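You operate a simulated robot arm through the tools that you are given. There is no shell and no other tool. Be economical: measure what you need, move in short steps, check, and stop when the job is done.

You run a simulated two-armed robot. Do the job below in one go: nothing can be reset, and whatever is moved stays where it is left.

JOB
Empty the bench bowl through its gate into the empty M4 tub.
Fine: switch off after, shut the gate and put the tub back. Set down upright: tub.

It is judged by the outcome, as a careful person would: the job done as asked, and still so three seconds after it is handed in. It fails if anything else is knocked over, pushed out of place, dropped, spilled or broken.

ROBOT AND FRAMES
Two 7-joint arms with two-finger parallel grippers on one trunk, on a base that drives. Base frame: it is fixed to the floor where the robot stands at the start and does not move with it; the origin is under the middle of the robot, x ahead of it, y to its left, z up. Readings come in m, rad, newtons and seconds.
The left shoulder is at the start at [0.05, 0.165, 1.13], the right one opposite. With the tool pointing down near the work surface each hand reaches from about 0.1 to 0.68 m from the robot's upright axis, wherever it stands, measured 20 degrees to its own side. Places, roughly: bench bowl [0.7, 0, 1]; bowl gate [0.5, 0.1, 1]; grey controller switch [0.7, -0.2, 0.8]; loose screws [-1.9, -1.5, 0]; spot under the bowl's spout [0.5, 0.1, 0.8]; tub [0.5, -1.25, 0.75]. Payload 3.91 kg a hand.
The tool frame of a hand sits at the grasp point between the pads (the TCP): z along the fingers, y along the line on which they close. The tips reach 0.03 m beyond it. Largest opening 0.11 m; finger width 0.02, thickness 0.01; the body of the gripper, 0.048 by 0.112 m, starts 0.055 m behind the TCP.
Orientation is that of the tool frame in the base frame, as a unit quaternion [x, y, z, w]. With the fingers straight down and closing along the base's y, the tool's x points along the base's -x, its y along +y and its z along -z.

CONTROLS
- The arms move only by the tool apply_moves. It takes "left_motion", "right_motion" or both (then of equal length, played together; a hand with none holds still); each is a list of rows, each a list of 7 numbers: the turn, a rotation vector about the tool's x, y, z in rad, then the shift along the tool's x, y, z in cm, then the opening in per cent of the stroke, from 0 (shut) to 100 (fully open). In form: [[wx, wy, wz, x, y, z, grip], ...]. A call has 1 to 12 rows; each row shifts and turns the commanded pose from where the row before left it, along the tool's axes as they then stand. A row lasts 0.2 s, in which the tool goes at most 0.05 m and 0.15 rad; a call with a longer step from one row to the next is refused whole, and so is a gripper value outside its range. Where a pose cannot be reached the arm comes as near as it can. A force on the tool above 40 N (or 10 N above the force at the start of the call, whichever is more), or a blocked arm, ends the call early, and 0.2 s more pass. Each finger travels about 0.045 m/s and halts on what it meets, pressing with about 36 N; the grip force reading is that of the motor and also rises with nothing between the fingers. The clock runs only during rows and for 0.2 s after the last one: add rows that do not move to give the fingers time. The reply holds the time, the measured pose of the TCP, the force on the tool along the base axes, the opening and the grip force, in the units named above and with some noise, with the torque about the TCP (base axes, N m) and any sound that the robot's microphone picked up.
- Cameras (640 x 400 px; columns grow to the right, rows downward): "scene" is now at [0.1175, 0.0029, 1.3068]; the picture's right is [0.03, -1.00, 0.00], its down [-0.50, -0.01, -0.87] and it looks along [0.87, 0.02, -0.50] (base axes); focal length 268 px, centre (320, 200). "left" rides on the left gripper at [0.072, -0.017, -0.103] in its tool frame; the picture's right is [0.23, 0.97, 0.00], its down [-0.76, 0.18, -0.62] and it looks along [-0.61, 0.14, 0.78] (tool axes); focal length 222 px, centre (320, 200). "right" rides on the right gripper at [0.072, 0.017, -0.103] in its tool frame; the picture's right is [-0.23, 0.97, 0.00], its down [-0.76, -0.18, -0.62] and it looks along [-0.61, -0.14, 0.78] (tool axes); focal length 222 px, centre (320, 200). There is no depth. A picture from a camera that has moved, and an enlarged one, comes with that camera's place and axes in the base frame and with its lens.
- capture(camera): a new picture of that camera. No time passes.
- raise_lower(by): slides the trunk up (or, below 0, down) by that many m; the arms and the scene camera ride with it, the base frame stays. It gives what a move gives, with no picture.
- base_move(legs): drives the robot by 1 to 6 legs, each [ahead, left, turn to the left] in m, m and rad, along the robot's own axes; the way and the turn of a leg run together, so that a leg with both is an arc; at most 1.5 m and 3.142 rad a leg. The arms and the cameras ride along, it lands a little off, and it stops where it bumps. It gives what a move gives.
- head_to(pan, tilt): turns the head with the scene camera to pan (to the left, within 1.396 rad either way) and tilt (down, from -0.506 to 1.204), counted from straight ahead of the robot. It gives what a move gives.
- zoom(camera, box): a new picture of the part [left, top, right, bottom] of that camera's present view, enlarged. No time passes.
- finish_job(): hands the job in; it is judged then, once.

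Work in short steps. Places have to be worked out from the pictures, the camera data and where the tool is seen: move nearer, look again, correct. Check each grasp and each placing, and mend what went wrong. You have 120 turns and 100 pictures in all, those below and enlarged ones among them. Open the grippers and draw the arms clear of the work before you hand the job in, unless the task says otherwise; then end with one line.

The tools are called after ">>>" as a command line: name --argument value ..., lists and objects as JSON in quotes. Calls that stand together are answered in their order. apply_moves: Moves the arms, as the interface text tells. Its arguments: {"type":"object","properties":{"left_motion":{"type":"array","items":{"type":"array","items":{"type":"number"}}},"right_motion":{"type":"array","items":{"type":"array","items":{"type":"number"}}}},"required":[]} The other tools are called the same way: raise_lower (by) slides the trunk up or down; base_move (legs) drives the base; head_to (pan, tilt) turns the head that bears the scene camera; capture (camera) takes a picture; zoom (camera, box) takes an enlarged picture of a part of a camera's view; finish_job () hands the job in.

At the start:

```text
t: 0.0
left_tcp_pos: [0.4808, 0.1731, 1.1488]
left_tool_rot: [-0.001, 1.0, 0.0, 0.0]
left_ft_force: [-0.3, -0.5, 0.6]
left_torque: [-0.01, 0.06, 0.03]
left_gripper_width: 0.1098
left_finger_force: 0.1
right_tcp_pos: [0.3941, -0.1347, 1.1208]
right_tool_rot: [-0.001, 1.0, 0.0, 0.0]
right_ft_force: [0.1, -0.5, 0.9]
right_torque: [-0.03, 0.0, 0.0]
right_gripper_width: 0.11
right_finger_force: 0.1
trunk travel left (down, up): [-0.35, 0.153]
robot x, y, heading: [0.002, 0.0004, 0.0]
head pan, tilt: [0.026, 0.522]
```

scene: 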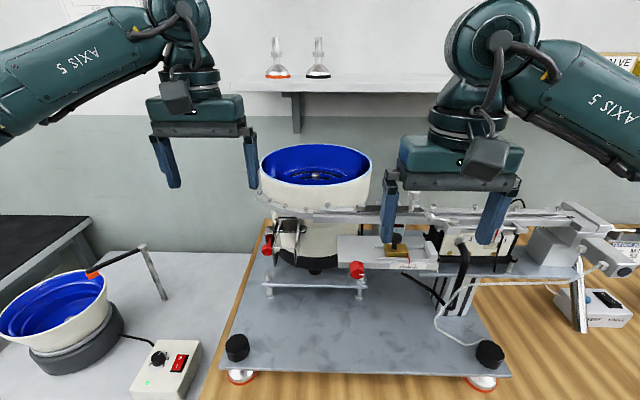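
right: 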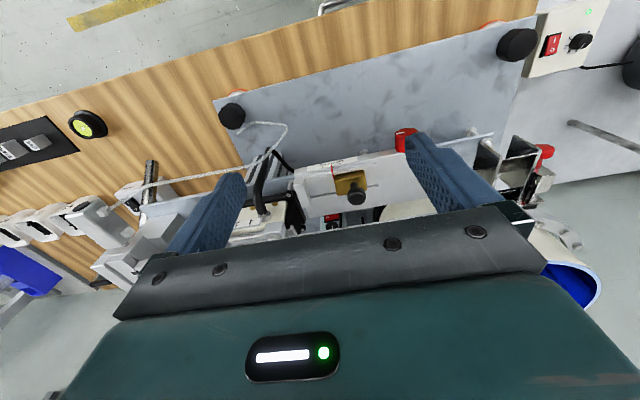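
left: 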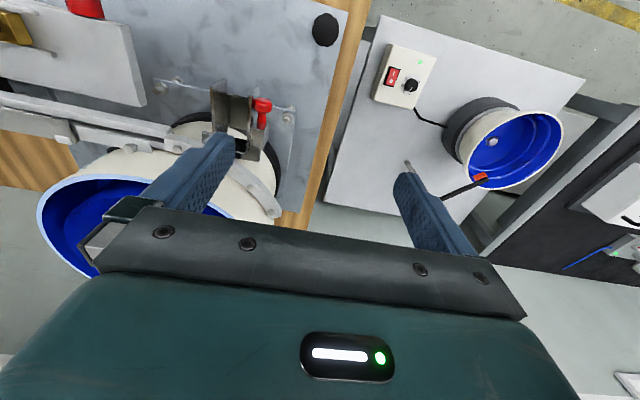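

The scene shows the bench bowl with a gate (red-knobbed) near it, a left-hand smaller feeder, and a controller at right. I zoom in to see the details.

>>> zoom --camera "scene" --box '[220, 130, 440, 310]'

>>> zoom --camera "scene" --box '[400, 180, 640, 350]'

>>> zoom --camera "left" --box '[140, 40, 340, 220]'

```text
2.22 times, centred on (330, 220) of scene
camera zoom: at [0.1175, 0.0029, 1.3068], right [0.03, -1.0, 0.0], down [-0.5, -0.01, -0.87], along [0.87, 0.02, -0.5], focal length 595 px, centre (298, 156)
```

zoom: 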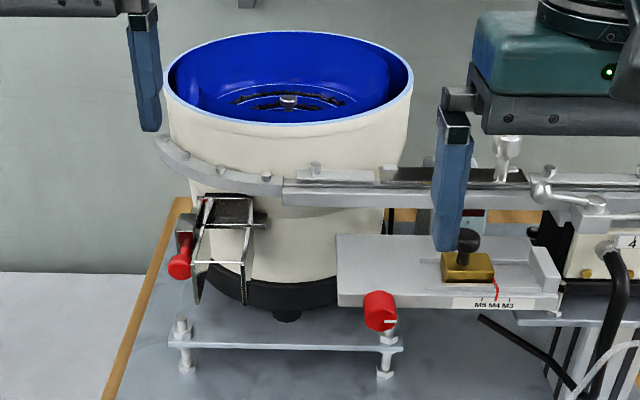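

```text
2.35 times, centred on (520, 265) of scene
camera zoom: at [0.1175, 0.0029, 1.3068], right [0.03, -1.0, 0.0], down [-0.5, -0.01, -0.87], along [0.87, 0.02, -0.5], focal length 630 px, centre (-151, 47)
```

zoom: 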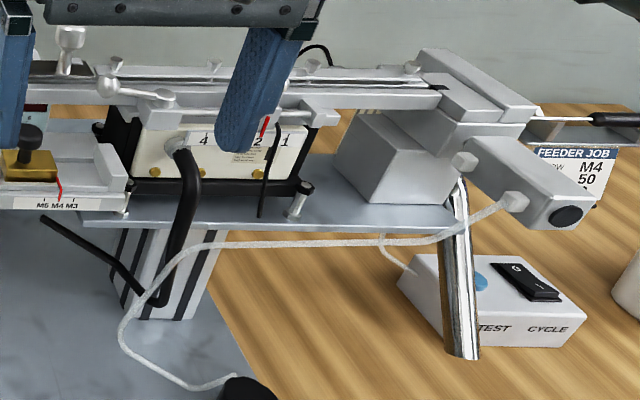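

```text
2.22 times, centred on (240, 130) of left
camera zoom: at [0.4094, 0.1563, 1.2521], right [-0.23, 0.97, 0.0], down [0.76, 0.18, 0.62], along [0.61, 0.14, -0.78], focal length 494 px, centre (498, 356)
```

zoom: 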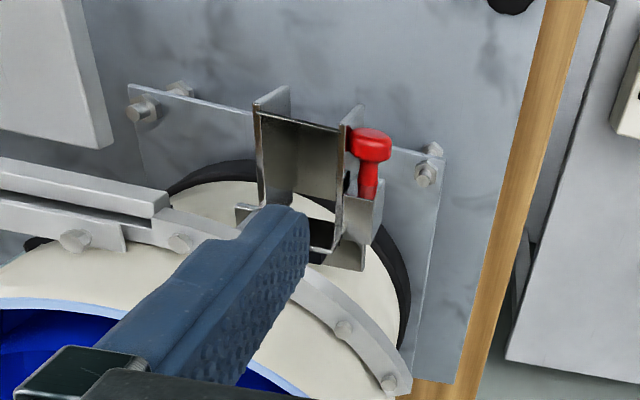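

I raise the left arm back and pull the right arm aside, to clear the view of the bowl, gate and controller.

>>> apply_moves --right_motion '[[0, 0, 0, 4, -3, 0, 100], [0, 0, 0, 4, -3, 0, 100], [0, 0, 0, 4, -3, 0, 100], [0, 0, 0, 3, -4, 0, 100], [0, 0, 0, 0, -4, 0, 100]]' --left_motion '[[0, 0, 0, 4, 2, 0, 100], [0, 0, 0, 4, 2, 0, 100], [0, 0, 0, 4, 2, 0, 100], [0, 0, 0, 3, 4, 0, 100], [0, 0, 0, 0, 4, 0, 100]]'

>>> capture --camera "scene"

>>> head_to --pan -1.2 --tilt 0.5

>>> capture --camera "scene"

```text
t: 1.2
left_tcp_pos: [0.3312, 0.3125, 1.1513]
left_tool_rot: [0.0, 1.0, 0.0, 0.0]
left_ft_force: [0.8, -0.4, -0.2]
left_torque: [0.0, 0.02, 0.04]
left_gripper_width: 0.1101
left_finger_force: 0.0
right_tcp_pos: [0.2455, -0.3058, 1.1203]
right_tool_rot: [0.0, 1.0, -0.001, 0.001]
right_ft_force: [-0.1, 0.3, 0.1]
right_torque: [0.03, 0.03, -0.02]
right_gripper_width: 0.1097
right_finger_force: 0.1
trunk travel left (down, up): [-0.35, 0.153]
robot x, y, heading: [0.0019, -0.0022, -0.001]
head pan, tilt: [0.026, 0.522]
```

```text
93 pictures are left
camera scene: at [0.1171, 0.003, 1.3069], right [0.03, -1.0, 0.0], down [-0.5, -0.01, -0.87], along [0.87, 0.02, -0.5], focal length 268 px, centre (320, 200)
```

scene: 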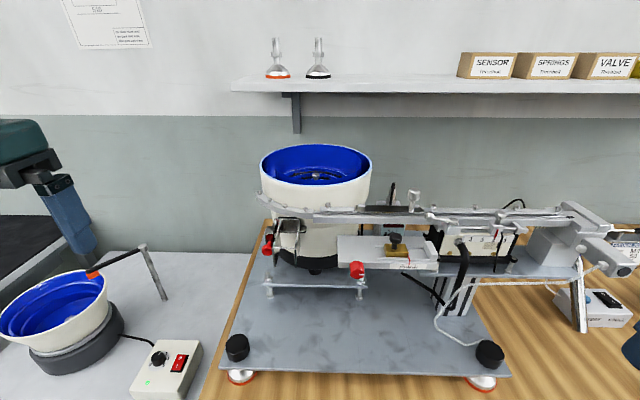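

```text
t: 2.6
left_tcp_pos: [0.3313, 0.3122, 1.1505]
left_tool_rot: [-0.001, 1.0, 0.0, 0.0]
left_ft_force: [0.1, -1.1, -0.2]
left_torque: [0.01, -0.01, 0.04]
left_gripper_width: 0.11
left_finger_force: 0.1
right_tcp_pos: [0.2456, -0.3048, 1.1198]
right_tool_rot: [0.0, 1.0, 0.0, 0.0]
right_ft_force: [-0.8, 0.6, -0.9]
right_torque: [-0.01, -0.02, 0.02]
right_gripper_width: 0.11
right_finger_force: 0.0
trunk travel left (down, up): [-0.35, 0.153]
robot x, y, heading: [0.0031, 0.0013, -0.001]
head pan, tilt: [-1.201, 0.499]
```

```text
92 pictures are left
camera scene: at [0.0601, -0.0843, 1.309], right [-0.93, -0.36, 0.0], down [-0.17, 0.45, -0.88], along [0.32, -0.82, -0.48], focal length 268 px, centre (320, 200)
```

scene: 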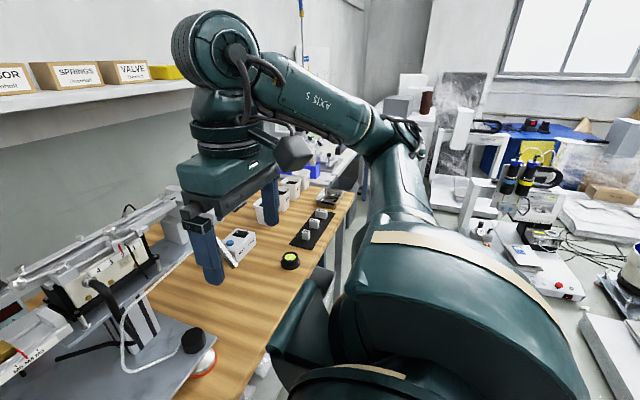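

Tubs stand behind the right hand. I move the right hand back and zoom at the tubs, and look down for the bench front edge.

>>> zoom --camera "scene" --box '[220, 130, 380, 280]'

>>> head_to --pan -0.6 --tilt 1.0

>>> capture --camera "scene"

```text
2.67 times, centred on (300, 205) of scene
camera zoom: at [0.0601, -0.0843, 1.309], right [-0.93, -0.36, 0.0], down [-0.17, 0.45, -0.88], along [0.32, -0.82, -0.48], focal length 714 px, centre (373, 187)
```

zoom: 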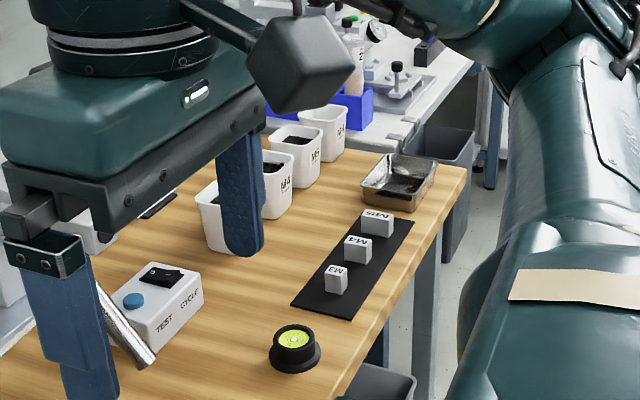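

```text
t: 3.6
left_tcp_pos: [0.3325, 0.3122, 1.1498]
left_tool_rot: [-0.001, 1.0, 0.0, -0.001]
left_ft_force: [0.1, 0.4, -0.6]
left_torque: [-0.04, 0.0, 0.02]
left_gripper_width: 0.1102
left_finger_force: 0.1
right_tcp_pos: [0.2466, -0.3048, 1.1187]
right_tool_rot: [0.0, 1.0, 0.0, 0.0]
right_ft_force: [-0.3, 0.1, -1.2]
right_torque: [0.02, 0.02, -0.04]
right_gripper_width: 0.1099
right_finger_force: 0.0
trunk travel left (down, up): [-0.35, 0.153]
robot x, y, heading: [-0.0017, -0.0005, 0.001]
head pan, tilt: [-0.6, 1.0]
```

```text
90 pictures are left
camera scene: at [0.0846, -0.0389, 1.2679], right [-0.57, -0.82, 0.0], down [-0.69, 0.48, -0.54], along [0.45, -0.31, -0.84], focal length 268 px, centre (320, 200)
```

scene: 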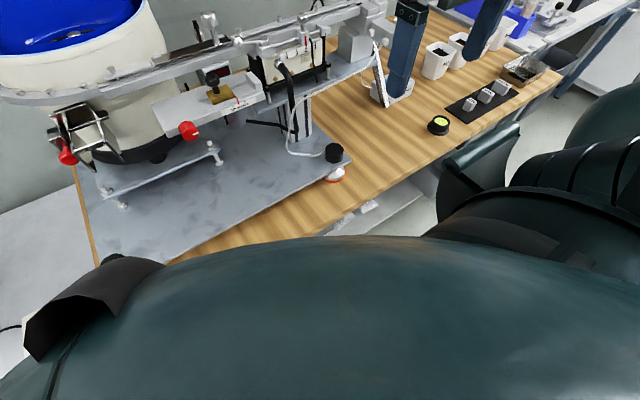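

The tubs are in a row at the bench's right. I drive 0.9 m sideways to face them (bench edge about x=0.27), staying parallel.

>>> base_move --legs '[[-0.05, 0, 0], [0, -0.9, 0]]'

>>> head_to --pan -0.3 --tilt 0.7

>>> capture --camera "scene"

```text
t: 12.6
left_tcp_pos: [0.2855, -0.6026, 1.1513]
left_tool_rot: [-0.015, 1.0, 0.0, 0.0]
left_ft_force: [-0.3, -0.9, 1.0]
left_torque: [0.0, 0.02, 0.01]
left_gripper_width: 0.1102
left_finger_force: 0.0
right_tcp_pos: [0.2183, -1.2237, 1.1202]
right_tool_rot: [-0.014, 1.0, 0.0, 0.0]
right_ft_force: [-0.3, 0.0, 1.1]
right_torque: [0.0, -0.01, 0.01]
right_gripper_width: 0.1097
right_finger_force: 0.0
trunk travel left (down, up): [-0.35, 0.153]
robot x, y, heading: [-0.0386, -0.9249, 0.031]
head pan, tilt: [-0.6, 1.0]
```

```text
t: 13.4
left_tcp_pos: [0.2856, -0.602, 1.1506]
left_tool_rot: [-0.015, 1.0, 0.001, 0.0]
left_ft_force: [-0.5, -0.1, 0.1]
left_torque: [0.04, 0.02, -0.02]
left_gripper_width: 0.1103
left_finger_force: 0.0
right_tcp_pos: [0.218, -1.2221, 1.12]
right_tool_rot: [-0.014, 1.0, -0.001, 0.001]
right_ft_force: [0.1, -0.2, 0.6]
right_torque: [0.01, 0.03, -0.02]
right_gripper_width: 0.1098
right_finger_force: 0.1
trunk travel left (down, up): [-0.35, 0.153]
robot x, y, heading: [-0.0342, -0.9237, 0.032]
head pan, tilt: [-0.3, 0.7]
```

```text
89 pictures are left
camera scene: at [0.0717, -0.9461, 1.2912], right [-0.27, -0.96, 0.0], down [-0.62, 0.17, -0.76], along [0.74, -0.21, -0.64], focal length 268 px, centre (320, 200)
```

scene: 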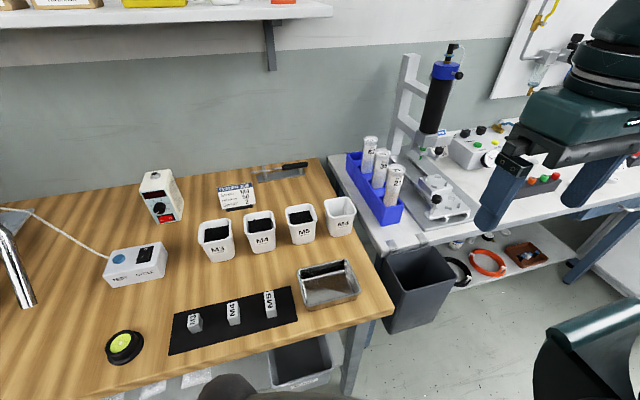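

>>> zoom --camera "scene" --box '[180, 160, 380, 320]'

>>> zoom --camera "scene" --box '[80, 150, 260, 300]'

```text
2.50 times, centred on (280, 240) of scene
camera zoom: at [0.0717, -0.9461, 1.2912], right [-0.27, -0.96, 0.0], down [-0.62, 0.17, -0.76], along [0.74, -0.21, -0.64], focal length 669 px, centre (420, 100)
```

zoom: 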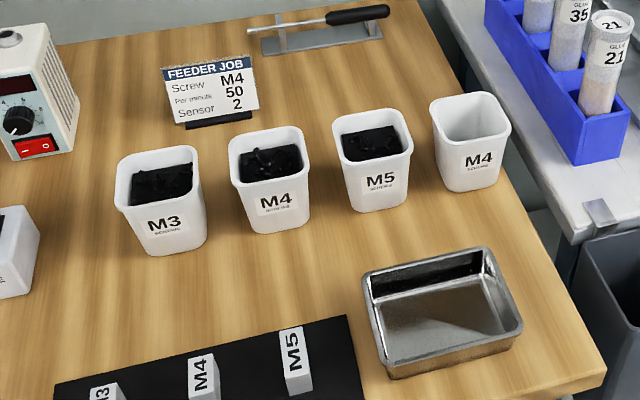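

```text
2.67 times, centred on (170, 225) of scene
camera zoom: at [0.0717, -0.9461, 1.2912], right [-0.27, -0.96, 0.0], down [-0.62, 0.17, -0.76], along [0.74, -0.21, -0.64], focal length 714 px, centre (720, 133)
```

zoom: 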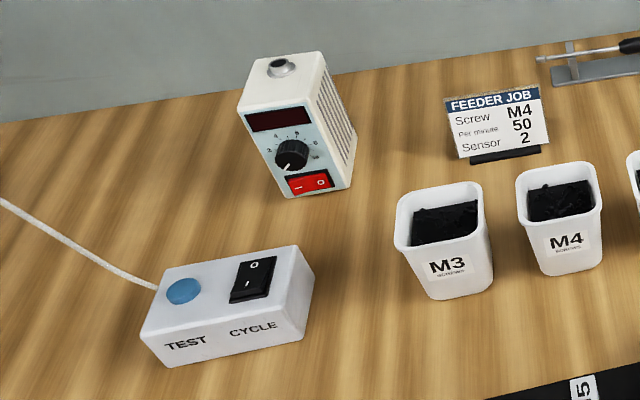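

The empty M4 tub is the rightmost, around [0.55, -1.14], about 8 cm wide and 10 cm tall. The left hand is best for carrying it (spout is at y=0.1), so I drive further right to bring the tub in front of the left arm.

>>> base_move --legs '[[0, 0, -0.031], [0, -0.37, 0]]'

>>> head_to --pan 0.2 --tilt 0.75

>>> capture --camera "scene"

>>> capture --camera "left"

```text
t: 17.7
left_tcp_pos: [0.2949, -0.9984, 1.1495]
left_tool_rot: [0.002, 1.0, 0.0, -0.001]
left_ft_force: [-0.5, -0.4, 0.1]
left_torque: [0.0, 0.01, 0.02]
left_gripper_width: 0.1099
left_finger_force: 0.0
right_tcp_pos: [0.2055, -1.6146, 1.1191]
right_tool_rot: [0.003, 1.0, 0.001, 0.0]
right_ft_force: [-0.1, 0.1, 0.1]
right_torque: [0.0, -0.03, -0.02]
right_gripper_width: 0.1098
right_finger_force: 0.1
trunk travel left (down, up): [-0.35, 0.153]
robot x, y, heading: [-0.0375, -1.3111, -0.011]
head pan, tilt: [-0.3, 0.7]
```

```text
t: 18.6
left_tcp_pos: [0.2943, -0.9978, 1.1508]
left_tool_rot: [0.003, 1.0, 0.0, 0.0]
left_ft_force: [0.1, -0.7, 0.5]
left_torque: [0.0, -0.01, -0.02]
left_gripper_width: 0.1099
left_finger_force: 0.1
right_tcp_pos: [0.2064, -1.6155, 1.1202]
right_tool_rot: [0.004, 1.0, 0.001, -0.001]
right_ft_force: [0.1, 1.3, -0.1]
right_torque: [-0.03, -0.02, -0.02]
right_gripper_width: 0.11
right_finger_force: 0.1
trunk travel left (down, up): [-0.35, 0.153]
robot x, y, heading: [-0.0423, -1.3105, -0.006]
head pan, tilt: [0.201, 0.75]
```

```text
86 pictures are left
camera scene: at [0.0694, -1.2925, 1.287], right [0.19, -0.98, 0.0], down [-0.67, -0.13, -0.73], along [0.72, 0.14, -0.68], focal length 268 px, centre (320, 200)
```

scene: 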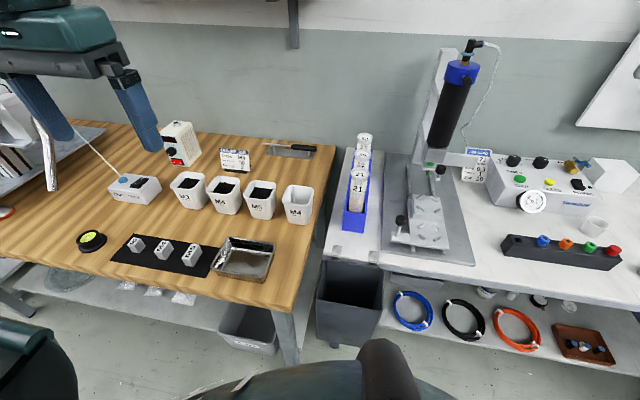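

```text
85 pictures are left
camera left: at [0.223, -1.014, 1.2535], right [-0.22, 0.97, 0.0], down [0.76, 0.17, 0.62], along [0.61, 0.14, -0.78], focal length 222 px, centre (320, 200)
```

left: 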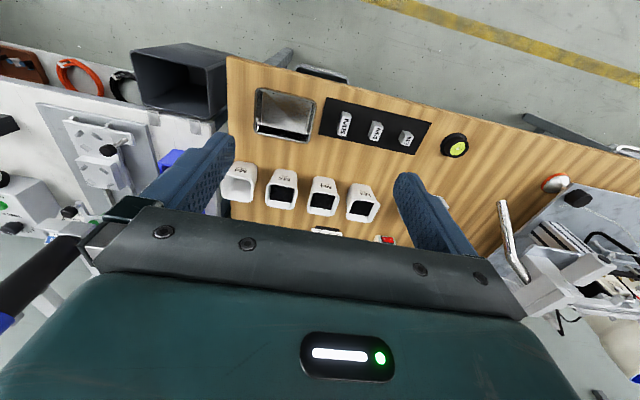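

The empty M4 tub sits at about [0.54, -1.135], with its rim near z=0.85 and neighbours spaced 0.107 m. I pitch the left hand 45° forward and bring it to a pre-grasp in front of and above the tub.

>>> apply_moves --left_motion '[[0, -0.131, 0, 0, 0, 0, 100], [0, -0.131, 0, 0, 0, 0, 100], [0, -0.131, 0, 0, 0, 0, 100], [0, -0.131, 0, 0, 0, 0, 100], [0, -0.131, 0, 0, 0, 0, 95], [0, -0.131, 0, 0, 0, 0, 87]]'

>>> apply_moves --left_motion '[[0, 0, 0, 0.76, -1.99, 3.6, 87], [0, 0, 0, 0.76, -1.99, 3.6, 87], [0, 0, 0, 0.76, -1.99, 3.6, 87], [0, 0, 0, 0.76, -1.99, 3.6, 87], [0, 0, 0, 0.76, -1.99, 3.6, 87], [0, 0, 0, 0.76, -1.99, 3.6, 87], [0, 0, 0, 0.76, -1.99, 2.6, 87]]'

>>> capture --camera "left"

>>> zoom --camera "scene" --box '[140, 120, 380, 290]'

```text
t: 20.0
left_tcp_pos: [0.2942, -0.9982, 1.1513]
left_tool_rot: [0.003, 0.923, -0.001, 0.384]
left_ft_force: [0.3, 0.5, 0.0]
left_torque: [0.03, -0.01, -0.02]
left_gripper_width: 0.0956
left_finger_force: 0.1
right_tcp_pos: [0.2063, -1.6149, 1.1192]
right_tool_rot: [0.004, 1.0, -0.001, 0.001]
right_ft_force: [0.1, -0.4, 0.0]
right_torque: [0.0, -0.01, -0.02]
right_gripper_width: 0.1101
right_finger_force: 0.1
trunk travel left (down, up): [-0.35, 0.153]
robot x, y, heading: [-0.0414, -1.3089, -0.006]
head pan, tilt: [0.201, 0.75]
```

```text
t: 21.6
left_tcp_pos: [0.4387, -1.1357, 0.9461]
left_tool_rot: [0.002, 0.924, 0.0, 0.382]
left_ft_force: [1.0, 0.9, -1.0]
left_torque: [-0.03, 0.05, -0.01]
left_gripper_width: 0.0957
left_finger_force: 0.0
left hand out of reach, approached as far as the arm can: row 1, 2
right_tcp_pos: [0.206, -1.6159, 1.1199]
right_tool_rot: [0.003, 1.0, 0.0, 0.001]
right_ft_force: [-0.6, -0.2, 0.5]
right_torque: [-0.01, -0.02, -0.05]
right_gripper_width: 0.11
right_finger_force: 0.1
trunk travel left (down, up): [-0.35, 0.153]
robot x, y, heading: [-0.0394, -1.3093, -0.01]
head pan, tilt: [0.201, 0.75]
```

```text
84 pictures are left
camera left: at [0.3149, -1.1515, 0.9688], right [-0.16, 0.97, -0.16], down [0.1, 0.18, 0.98], along [0.98, 0.14, -0.12], focal length 222 px, centre (320, 200)
```

left: 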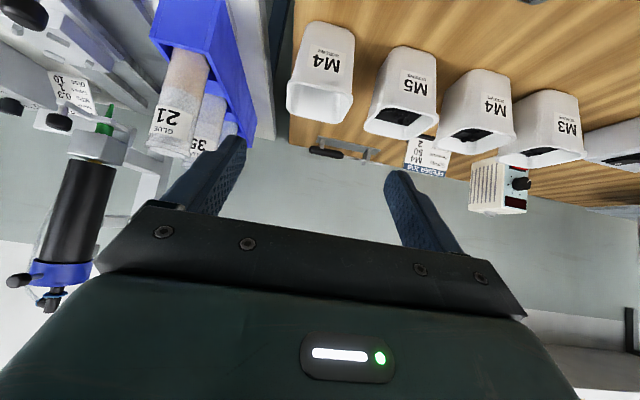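

```text
2.35 times, centred on (260, 205) of scene
camera zoom: at [0.0696, -1.2926, 1.287], right [0.19, -0.98, 0.0], down [-0.67, -0.13, -0.73], along [0.72, 0.14, -0.68], focal length 630 px, centre (461, 188)
```

zoom: 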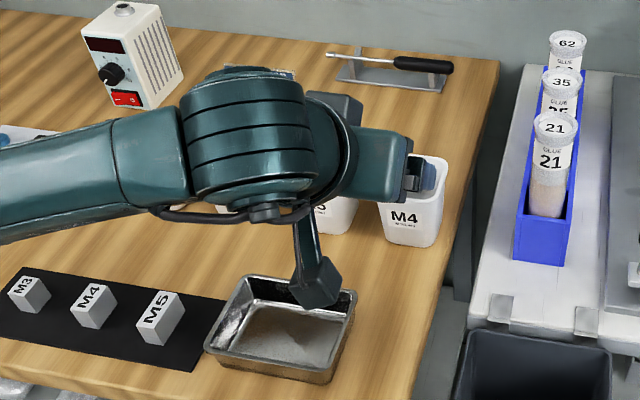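

From the hand camera the tub is at about [0.545, -1.137], rim z≈0.83, and the hand is centred on it (y=-1.136). I advance most of the way along the tool and check.

>>> apply_moves --left_motion '[[0, 0, 0, 2.1, 0, 0, 87], [0, 0, 0, 0, -0.1, 3, 87], [0, 0, 0, 0, 0, 3, 87], [0, 0, 0, 0, 0, 2.5, 87], [0, 0, 0, 0, 0, 2, 87]]'

>>> capture --camera "left"

>>> zoom --camera "scene" --box '[200, 140, 360, 260]'

```text
t: 22.8
left_tcp_pos: [0.4952, -1.1371, 0.859]
left_tool_rot: [0.002, 0.924, -0.001, 0.382]
left_ft_force: [0.1, 0.0, -0.1]
left_torque: [-0.02, 0.01, -0.02]
left_gripper_width: 0.0957
left_finger_force: 0.1
right_tcp_pos: [0.2057, -1.615, 1.1189]
right_tool_rot: [0.004, 1.0, 0.0, 0.001]
right_ft_force: [0.0, 0.5, 0.4]
right_torque: [0.02, 0.01, 0.01]
right_gripper_width: 0.1097
right_finger_force: 0.0
trunk travel left (down, up): [-0.35, 0.153]
robot x, y, heading: [-0.0374, -1.3078, -0.006]
head pan, tilt: [0.201, 0.75]
```

```text
82 pictures are left
camera left: at [0.3718, -1.1524, 0.8805], right [-0.16, 0.97, -0.16], down [0.1, 0.18, 0.98], along [0.98, 0.14, -0.12], focal length 222 px, centre (320, 200)
```

left: 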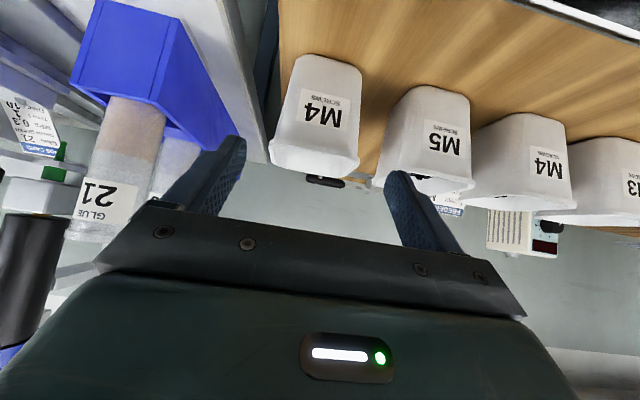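

```text
3.33 times, centred on (280, 200) of scene
camera zoom: at [0.0695, -1.2924, 1.287], right [0.19, -0.98, 0.0], down [-0.67, -0.13, -0.73], along [0.72, 0.14, -0.68], focal length 892 px, centre (453, 200)
```

zoom: 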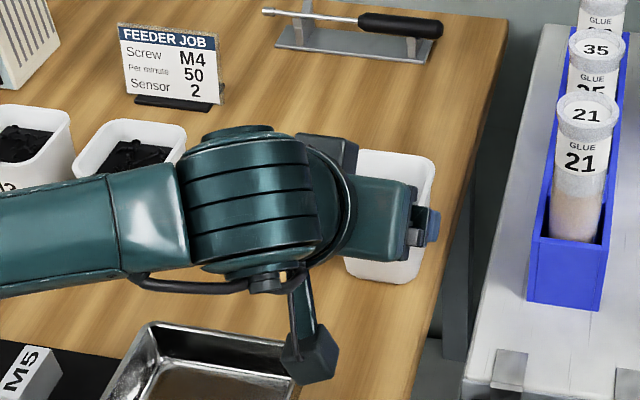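

Rim edges measure to about y -1.172…-1.102 for M4, with M5's rim starting near -1.085, so the gap at the rim is only ~17 mm. I'll back out, go lower, narrow the opening, and enter horizontally below the rims where the tubs taper.

>>> apply_moves --left_motion '[[0, 0, 0, 2, 0, -2, 87], [0, 0, 0, 2, 0, -2, 80], [0, 0, 0, 2.4, 0, 2.4, 75], [0, 0, 0, 2.5, 0, 2.5, 75], [0, 0, 0, -1, 0, 1, 75]]'

>>> capture --camera "left"

>>> zoom --camera "scene" --box '[200, 140, 360, 260]'

```text
t: 24.0
left_tcp_pos: [0.4527, -1.1364, 0.7887]
left_tool_rot: [0.002, 0.924, -0.004, 0.383]
left_ft_force: [0.1, 0.1, -0.6]
left_torque: [-0.07, -0.01, -0.03]
left_gripper_width: 0.0826
left_finger_force: 0.0
right_tcp_pos: [0.2059, -1.611, 1.1209]
right_tool_rot: [0.003, 1.0, -0.003, 0.0]
right_ft_force: [-0.4, 0.7, 0.4]
right_torque: [-0.04, 0.02, 0.01]
right_gripper_width: 0.1102
right_finger_force: 0.0
trunk travel left (down, up): [-0.35, 0.153]
robot x, y, heading: [-0.0405, -1.3113, -0.001]
head pan, tilt: [0.201, 0.75]
```

```text
80 pictures are left
camera left: at [0.3306, -1.1522, 0.8104], right [-0.16, 0.97, -0.17], down [0.1, 0.18, 0.98], along [0.98, 0.14, -0.12], focal length 222 px, centre (320, 200)
```

left: 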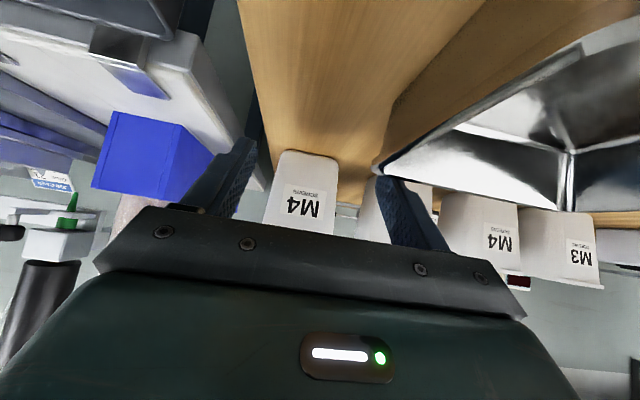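

```text
3.33 times, centred on (280, 200) of scene
camera zoom: at [0.0697, -1.2888, 1.2869], right [0.19, -0.98, 0.0], down [-0.67, -0.13, -0.73], along [0.72, 0.14, -0.68], focal length 892 px, centre (453, 200)
```

zoom: 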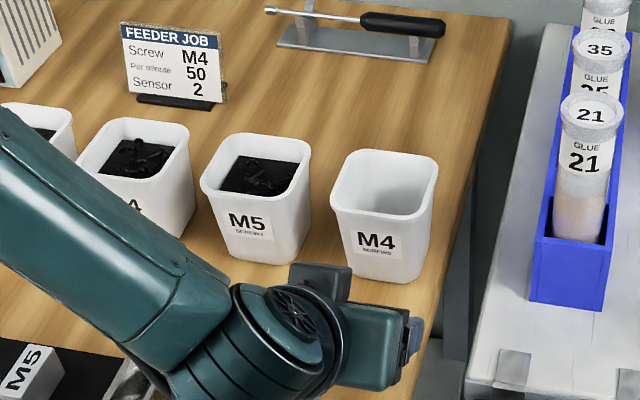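

The fingertips are past the tray corner and about centred; tub centre ≈ y -1.140, x ≈ 0.55. I enter horizontally, then check.

>>> apply_moves --left_motion '[[0, 0, 0, -1, -0.3, 1, 75], [0, 0, 0, -1, 0, 1, 75], [0, 0, 0, -1, 0, 1, 75], [0, 0, 0, -1, 0, 1, 75], [0, 0, 0, -1, 0, 1, 75], [0, 0, 0, -0.9, 0, 0.9, 75]]'

>>> capture --camera "left"

>>> zoom --camera "scene" --box '[200, 140, 360, 260]'

```text
t: 25.4
left_tcp_pos: [0.5371, -1.1386, 0.7918]
left_tool_rot: [0.002, 0.924, -0.001, 0.383]
left_ft_force: [-0.8, 0.2, 1.0]
left_torque: [-0.02, -0.01, -0.03]
left_gripper_width: 0.0822
left_finger_force: 0.1
right_tcp_pos: [0.2046, -1.6164, 1.1189]
right_tool_rot: [0.003, 1.0, 0.0, 0.0]
right_ft_force: [0.2, 0.4, 0.6]
right_torque: [-0.03, 0.0, 0.0]
right_gripper_width: 0.1097
right_finger_force: 0.0
trunk travel left (down, up): [-0.35, 0.153]
robot x, y, heading: [-0.0384, -1.3099, -0.007]
head pan, tilt: [0.201, 0.75]
```

```text
78 pictures are left
camera left: at [0.4136, -1.1548, 0.8134], right [-0.16, 0.97, -0.16], down [0.1, 0.18, 0.98], along [0.98, 0.14, -0.12], focal length 222 px, centre (320, 200)
```

left: 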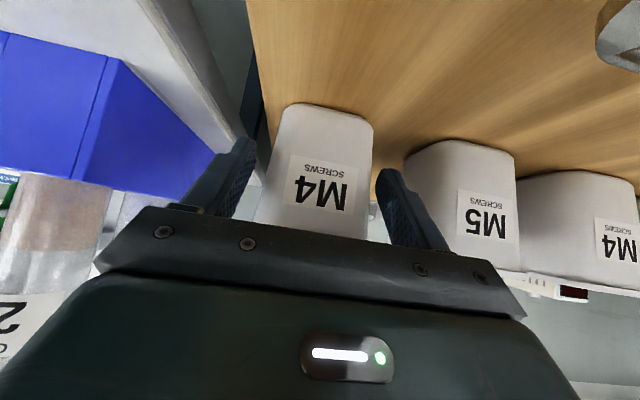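

```text
3.33 times, centred on (280, 200) of scene
camera zoom: at [0.0695, -1.2924, 1.287], right [0.19, -0.98, 0.0], down [-0.67, -0.13, -0.73], along [0.72, 0.14, -0.68], focal length 892 px, centre (453, 200)
```

zoom: 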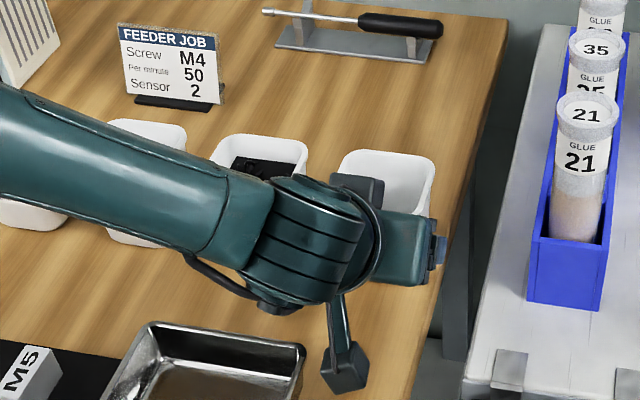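

Fingers straddle the tub with room to M5. I close the grip gently.

>>> apply_moves --left_motion '[[0, 0, 0, 0, 0, 0, 55], [0, 0, 0, 0, 0, 0, 45], [0, 0, 0, 0, 0, 0, 30], [0, 0, 0, 0, 0, 0, 30], [0, 0, 0, 0, 0, 0, 30], [0, 0, 0, 0, 0, 0, 30]]'

>>> capture --camera "left"

```text
t: 26.8
left_tcp_pos: [0.5363, -1.1383, 0.7921]
left_tool_rot: [0.003, 0.924, -0.001, 0.383]
left_ft_force: [0.1, 0.5, 1.1]
left_torque: [0.03, -0.04, 0.02]
left_gripper_width: 0.0669
left_finger_force: 36.3
right_tcp_pos: [0.206, -1.6149, 1.1197]
right_tool_rot: [0.004, 1.0, 0.0, 0.0]
right_ft_force: [-0.3, 0.2, 0.2]
right_torque: [-0.03, 0.0, 0.0]
right_gripper_width: 0.1099
right_finger_force: 0.0
trunk travel left (down, up): [-0.35, 0.153]
robot x, y, heading: [-0.0384, -1.3105, -0.011]
head pan, tilt: [0.201, 0.75]
```

```text
76 pictures are left
camera left: at [0.4133, -1.1549, 0.8134], right [-0.16, 0.97, -0.16], down [0.1, 0.18, 0.98], along [0.98, 0.14, -0.12], focal length 222 px, centre (320, 200)
```

left: 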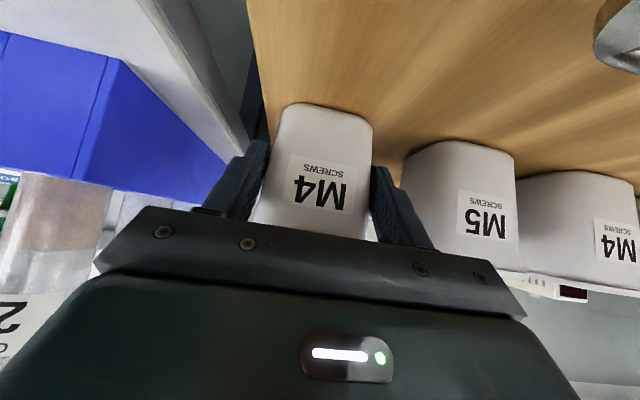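

Gripped at width 0.067 m (grasp pose [0.536, -1.138, 0.792] noted for the return). I lift straight up.

>>> apply_moves --left_motion '[[0, 0, 0, -1, 0, -1, 30], [0, 0, 0, -2, 0, -2, 30], [0, 0, 0, -3, 0, -3, 30], [0, 0, 0, -3, 0, -3, 30], [0, 0, 0, -3, 0, -3, 30], [0, 0, 0, -3, 0, -3, 30], [0, 0, 0, -2, 0, -2, 30]]'

>>> capture --camera "scene"

```text
t: 28.4
left_tcp_pos: [0.5376, -1.1398, 1.0301]
left_tool_rot: [0.002, 0.924, -0.001, 0.383]
left_ft_force: [-0.1, 1.2, -0.1]
left_torque: [0.0, 0.03, 0.01]
left_gripper_width: 0.0667
left_finger_force: 36.4
right_tcp_pos: [0.206, -1.6151, 1.1193]
right_tool_rot: [0.005, 1.0, 0.0, 0.0]
right_ft_force: [-0.6, -0.7, -0.2]
right_torque: [0.0, -0.03, 0.04]
right_gripper_width: 0.1101
right_finger_force: 0.1
trunk travel left (down, up): [-0.35, 0.153]
robot x, y, heading: [-0.0424, -1.3112, -0.003]
head pan, tilt: [0.201, 0.75]
```

```text
75 pictures are left
camera scene: at [0.0694, -1.2924, 1.287], right [0.19, -0.98, 0.0], down [-0.67, -0.13, -0.73], along [0.72, 0.14, -0.68], focal length 268 px, centre (320, 200)
```

scene: 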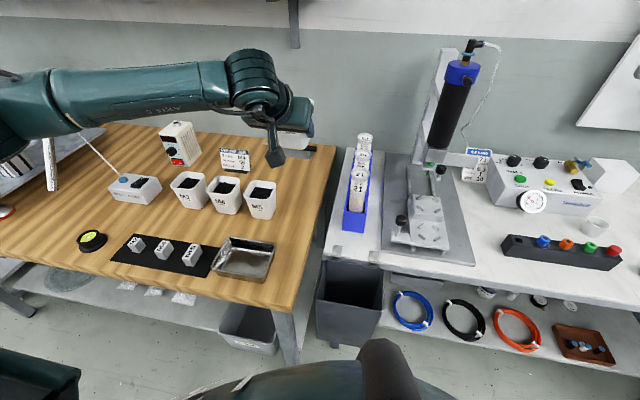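

The tub is held. I draw it back a bit, back the base off, and drive left to the feeder.

>>> apply_moves --left_motion '[[0, 0, 0, 2, 0, -3, 30], [0, 0, 0, 2, 0, -3, 30], [0, 0, 0, 2, 0, -3, 30], [0, 0, 0, 2, 0, -3, 30]]'

>>> base_move --legs '[[-0.15, 0, 0.005], [0, 1.22, 0]]'

>>> head_to --pan 0.1 --tilt 0.6

>>> capture --camera "scene"

```text
t: 29.4
left_tcp_pos: [0.3932, -1.1391, 1.062]
left_tool_rot: [0.002, 0.924, -0.001, 0.383]
left_ft_force: [0.7, -0.5, 0.1]
left_torque: [0.01, -0.03, 0.02]
left_gripper_width: 0.0669
left_finger_force: 36.1
right_tcp_pos: [0.2048, -1.616, 1.1202]
right_tool_rot: [0.003, 1.0, 0.0, 0.0]
right_ft_force: [1.1, -0.3, 0.1]
right_torque: [-0.02, 0.02, 0.01]
right_gripper_width: 0.11
right_finger_force: 0.1
trunk travel left (down, up): [-0.35, 0.153]
robot x, y, heading: [-0.0383, -1.3108, -0.007]
head pan, tilt: [0.201, 0.75]
```

```text
t: 41.2
left_tcp_pos: [0.2317, 0.0682, 1.0623]
left_tool_rot: [-0.005, 0.924, 0.001, 0.382]
left_ft_force: [-0.6, 1.0, -1.1]
left_torque: [-0.03, 0.02, 0.0]
left_gripper_width: 0.0667
left_finger_force: 36.1
right_tcp_pos: [0.0518, -0.4101, 1.12]
right_tool_rot: [-0.005, 1.0, 0.0, 0.0]
right_ft_force: [0.5, -0.8, 0.1]
right_torque: [0.02, -0.04, 0.02]
right_gripper_width: 0.1099
right_finger_force: 0.1
trunk travel left (down, up): [-0.35, 0.153]
robot x, y, heading: [-0.2, -0.1047, 0.012]
head pan, tilt: [0.201, 0.75]
```

```text
t: 41.9
left_tcp_pos: [0.231, 0.0683, 1.0624]
left_tool_rot: [-0.005, 0.924, 0.002, 0.383]
left_ft_force: [0.2, -1.0, -0.9]
left_torque: [0.01, 0.01, -0.01]
left_gripper_width: 0.0669
left_finger_force: 36.1
right_tcp_pos: [0.0505, -0.4097, 1.1193]
right_tool_rot: [-0.006, 1.0, 0.001, 0.001]
right_ft_force: [0.4, 0.9, 0.4]
right_torque: [0.0, -0.01, 0.02]
right_gripper_width: 0.11
right_finger_force: 0.1
trunk travel left (down, up): [-0.35, 0.153]
robot x, y, heading: [-0.1974, -0.1081, 0.008]
head pan, tilt: [0.099, 0.6]
```

```text
74 pictures are left
camera scene: at [-0.0839, -0.0972, 1.2998], right [0.11, -0.99, 0.0], down [-0.56, -0.06, -0.82], along [0.82, 0.09, -0.57], focal length 268 px, centre (320, 200)
```

scene: 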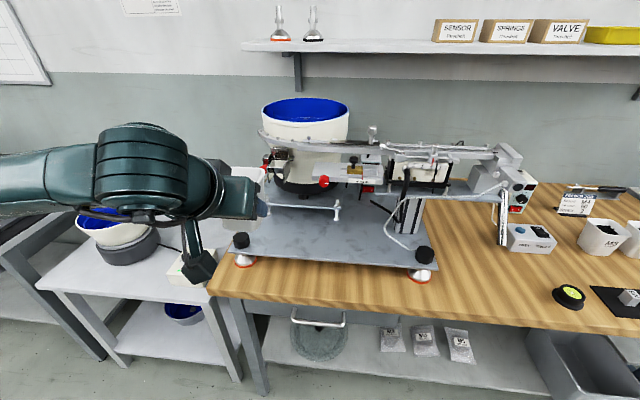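

I zoom the scene camera on the gate area and the grey controller beneath the track.

>>> zoom --camera "scene" --box '[235, 120, 395, 220]'

>>> zoom --camera "scene" --box '[340, 130, 440, 230]'

```text
4.00 times, centred on (315, 170) of scene
camera zoom: at [-0.0839, -0.0972, 1.2998], right [0.11, -0.99, 0.0], down [-0.56, -0.06, -0.82], along [0.82, 0.09, -0.57], focal length 1071 px, centre (340, 320)
```

zoom: 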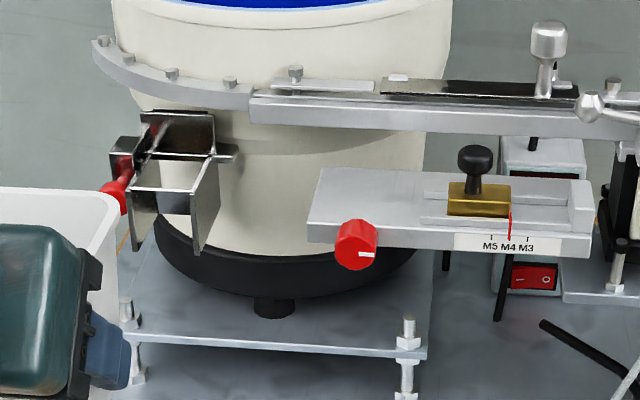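

```text
4.00 times, centred on (390, 180) of scene
camera zoom: at [-0.0839, -0.0972, 1.2998], right [0.11, -0.99, 0.0], down [-0.56, -0.06, -0.82], along [0.82, 0.09, -0.57], focal length 1071 px, centre (40, 280)
```

zoom: 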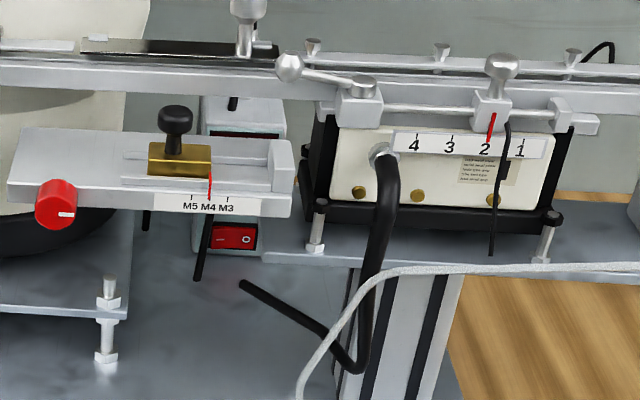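

The grey controller's red rocker ("| O") is at about [0.7, -0.18, 0.81], beneath a sliding block (bottom z≈0.985, front x≈0.44). Now I move the left hand (tub) further left and bring the right camera close to the gate.

>>> apply_moves --left_motion '[[0, 0, 0, 0, 3, 0, 30], [0, 0, 0, 0, 3, 0, 30], [0, 0, 0, 0, 3, 0, 30], [0, 0, 0, 0, 3, 0, 30], [0, 0, 0, 0, 3, 0, 30], [0, 0, 0, 0, 0, 0, 30], [0, 0, 0, 0, 0, 0, 30], [0, 0, 0, 0, 0, 0, 30], [0, 0, 0, 0, 0, 0, 30], [0, 0, 0, 0, 0, 0, 30], [0, 0, 0, 0, 0, 0, 30], [0, 0, 0, 0, 0, 0, 30]]' --right_motion '[[0, 0, 0, -3.3, 3.3, 0, 60], [0, 0, 0, -3.3, 3.3, 0, 30], [0, 0, 0, -3.3, 3.3, 0, 0], [0, 0, 0, -3.3, 3.3, 0, 0], [0, 0, 0, -3.3, 3.3, 0, 0], [0, 0, 0, -3.3, 3.3, 0, 0], [0, -0.131, 0, 0, 0, 0, 0], [0, -0.131, 0, 0, 0, 0, 0], [0, -0.131, 0, 0, 0, 0, 0], [0, -0.131, 0, 0, 0, 0, 0], [0, -0.131, 0, 0, 0, 0, 0], [0, -0.131, 0, 0, 0, 0, 0]]'

>>> apply_moves --right_motion '[[0, 0, 0, -1.3, 3.8, 1.8, 0], [0, 0, 0, -1.3, 3.8, 1.8, 0], [0, 0, 0, -1.3, 3.8, 1.8, 0], [0, 0, 0, -1.3, 3.8, 1.8, 0], [0, 0, 0, -1.3, 3.8, 1.8, 0]]'

>>> capture --camera "right"

```text
t: 44.5
left_tcp_pos: [0.2273, 0.2215, 1.062]
left_tool_rot: [-0.006, 0.923, 0.003, 0.384]
left_ft_force: [0.7, 0.4, -1.0]
left_torque: [-0.02, 0.03, 0.02]
left_gripper_width: 0.0669
left_finger_force: 36.2
right_tcp_pos: [0.2472, -0.2093, 1.1202]
right_tool_rot: [-0.005, 0.923, 0.002, 0.384]
right_ft_force: [0.5, 0.9, -0.1]
right_torque: [0.02, 0.0, -0.05]
right_gripper_width: 0.0
right_finger_force: 36.3
trunk travel left (down, up): [-0.35, 0.153]
robot x, y, heading: [-0.1983, -0.1128, 0.013]
head pan, tilt: [0.099, 0.6]
```

```text
t: 45.7
left_tcp_pos: [0.2288, 0.2206, 1.0605]
left_tool_rot: [-0.006, 0.924, 0.002, 0.383]
left_ft_force: [-0.2, 0.4, -0.5]
left_torque: [-0.01, -0.03, 0.01]
left_gripper_width: 0.0665
left_finger_force: 36.0
right_tcp_pos: [0.3586, -0.0171, 1.1041]
right_tool_rot: [-0.005, 0.924, 0.001, 0.383]
right_ft_force: [-1.3, 0.3, -0.9]
right_torque: [0.0, 0.04, 0.04]
right_gripper_width: 0.0
right_finger_force: 36.3
trunk travel left (down, up): [-0.35, 0.153]
robot x, y, heading: [-0.1976, -0.1104, 0.018]
head pan, tilt: [0.099, 0.6]
```

```text
71 pictures are left
camera right: at [0.2341, -0.0003, 1.1242], right [0.15, 0.98, 0.16], down [0.1, -0.18, 0.98], along [0.98, -0.13, -0.12], focal length 222 px, centre (320, 200)
```

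right: 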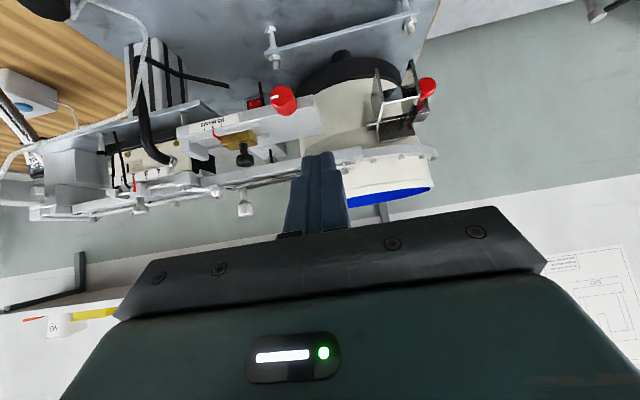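

>>> zoom --camera "right" --box '[330, 40, 450, 160]'

>>> zoom --camera "right" --box '[200, 40, 360, 150]'

```text
3.33 times, centred on (390, 100) of right
camera zoom: at [0.2341, -0.0003, 1.1242], right [0.15, 0.98, 0.16], down [0.1, -0.18, 0.98], along [0.98, -0.13, -0.12], focal length 740 px, centre (87, 533)
```

zoom: 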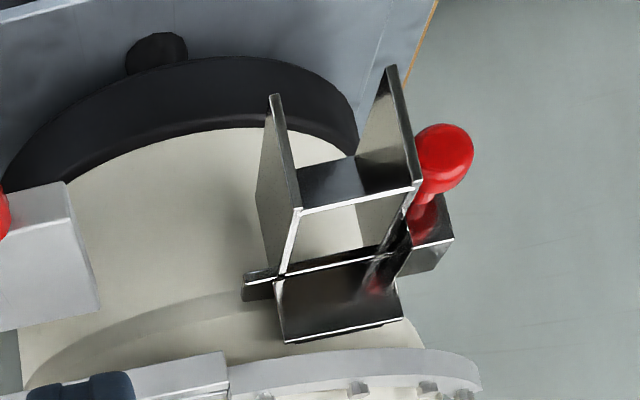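

```text
3.64 times, centred on (280, 95) of right
camera zoom: at [0.2341, -0.0003, 1.1242], right [0.15, 0.98, 0.16], down [0.1, -0.18, 0.98], along [0.98, -0.13, -0.12], focal length 808 px, centre (466, 582)
```

zoom: 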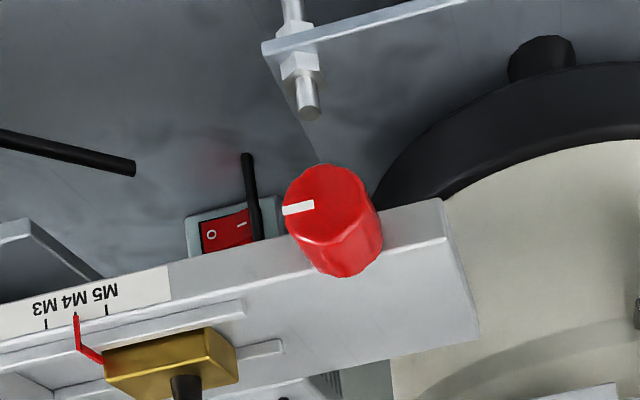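

I zoom tighter on the gate mechanism.

>>> zoom --camera "right" --box '[370, 50, 425, 110]'

>>> zoom --camera "scene" --box '[255, 140, 300, 188]'

```text
6.67 times, centred on (398, 80) of right
camera zoom: at [0.2341, -0.0003, 1.1242], right [0.15, 0.98, 0.16], down [0.1, -0.18, 0.98], along [0.98, -0.13, -0.12], focal length 1481 px, centre (-197, 1000)
```

zoom: 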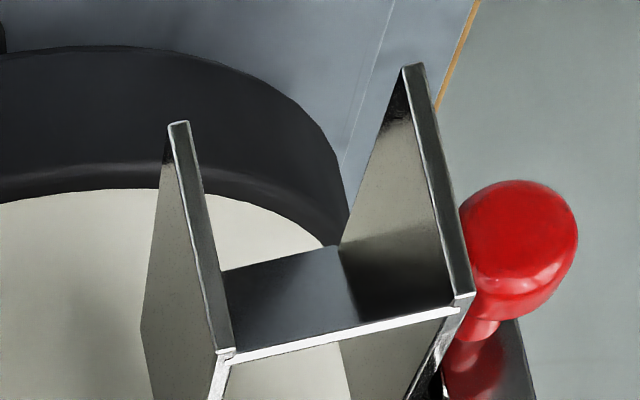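

```text
8.33 times, centred on (278, 164) of scene
camera zoom: at [-0.0839, -0.0965, 1.2998], right [0.11, -0.99, 0.0], down [-0.56, -0.06, -0.82], along [0.82, 0.09, -0.57], focal length 2231 px, centre (674, 500)
```

zoom: 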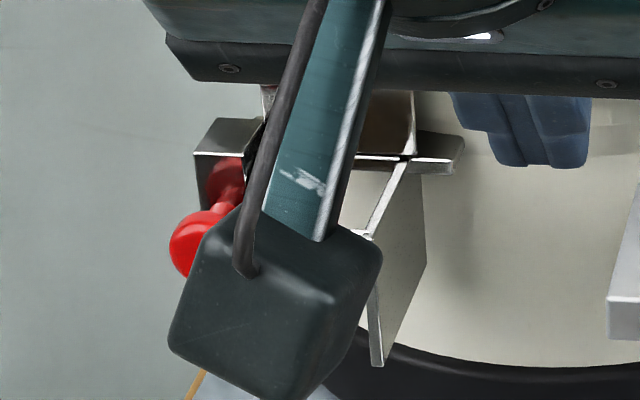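

The gate blade seems to have a crossbar across the side plates with the red knob at its +y end. I bring the right camera nearer and looking more downward to understand which way it opens.

>>> apply_moves --right_motion '[[0, 0.131, 0, 0, 0, 0, 0], [0, 0.131, 0, 0, 0, 0, 0], [0, 0.131, 0, 0, 0, 0, 0], [0, 0.131, 0, 0, 0, 0, 0], [0, 0, 0, -3.2, 1.9, 0.3, 0], [0, 0, 0, -3.2, 1.9, 0.3, 0], [0, 0, 0, -3.2, 1.9, 0.3, 0]]'

>>> capture --camera "right"

```text
t: 47.3
left_tcp_pos: [0.2278, 0.2215, 1.0621]
left_tool_rot: [-0.005, 0.924, 0.001, 0.383]
left_ft_force: [-1.0, -0.2, -0.4]
left_torque: [-0.01, 0.02, 0.03]
left_gripper_width: 0.0665
left_finger_force: 36.2
right_tcp_pos: [0.383, 0.0012, 1.1065]
right_tool_rot: [-0.005, 0.991, 0.001, 0.132]
right_ft_force: [0.0, -0.5, -0.4]
right_torque: [0.03, 0.01, -0.03]
right_gripper_width: 0.0
right_finger_force: 35.9
right hand out of reach, approached as far as the arm can: row 5, 6, 7
trunk travel left (down, up): [-0.35, 0.153]
robot x, y, heading: [-0.2009, -0.1023, 0.007]
head pan, tilt: [0.099, 0.6]
```

```text
66 pictures are left
camera right: at [0.2862, 0.0177, 1.1878], right [0.21, 0.98, 0.06], down [0.57, -0.17, 0.8], along [0.79, -0.13, -0.6], focal length 222 px, centre (320, 200)
```

right: 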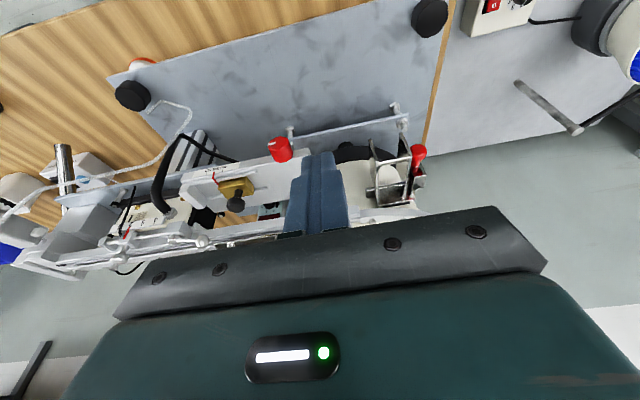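

>>> zoom --camera "right" --box '[355, 125, 445, 210]'

```text
4.71 times, centred on (400, 168) of right
camera zoom: at [0.2862, 0.0177, 1.1878], right [0.21, 0.98, 0.06], down [0.57, -0.17, 0.8], along [0.79, -0.13, -0.6], focal length 1045 px, centre (-56, 353)
```

zoom: 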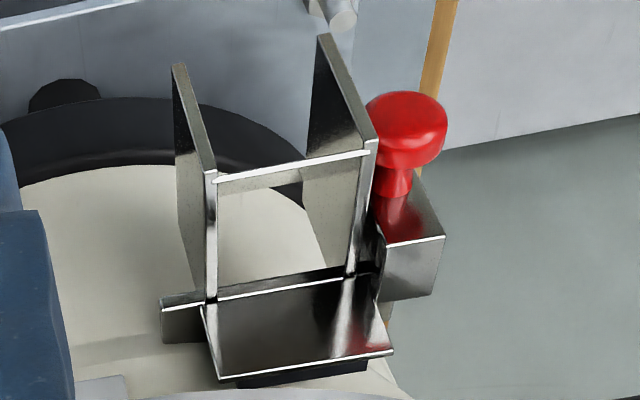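

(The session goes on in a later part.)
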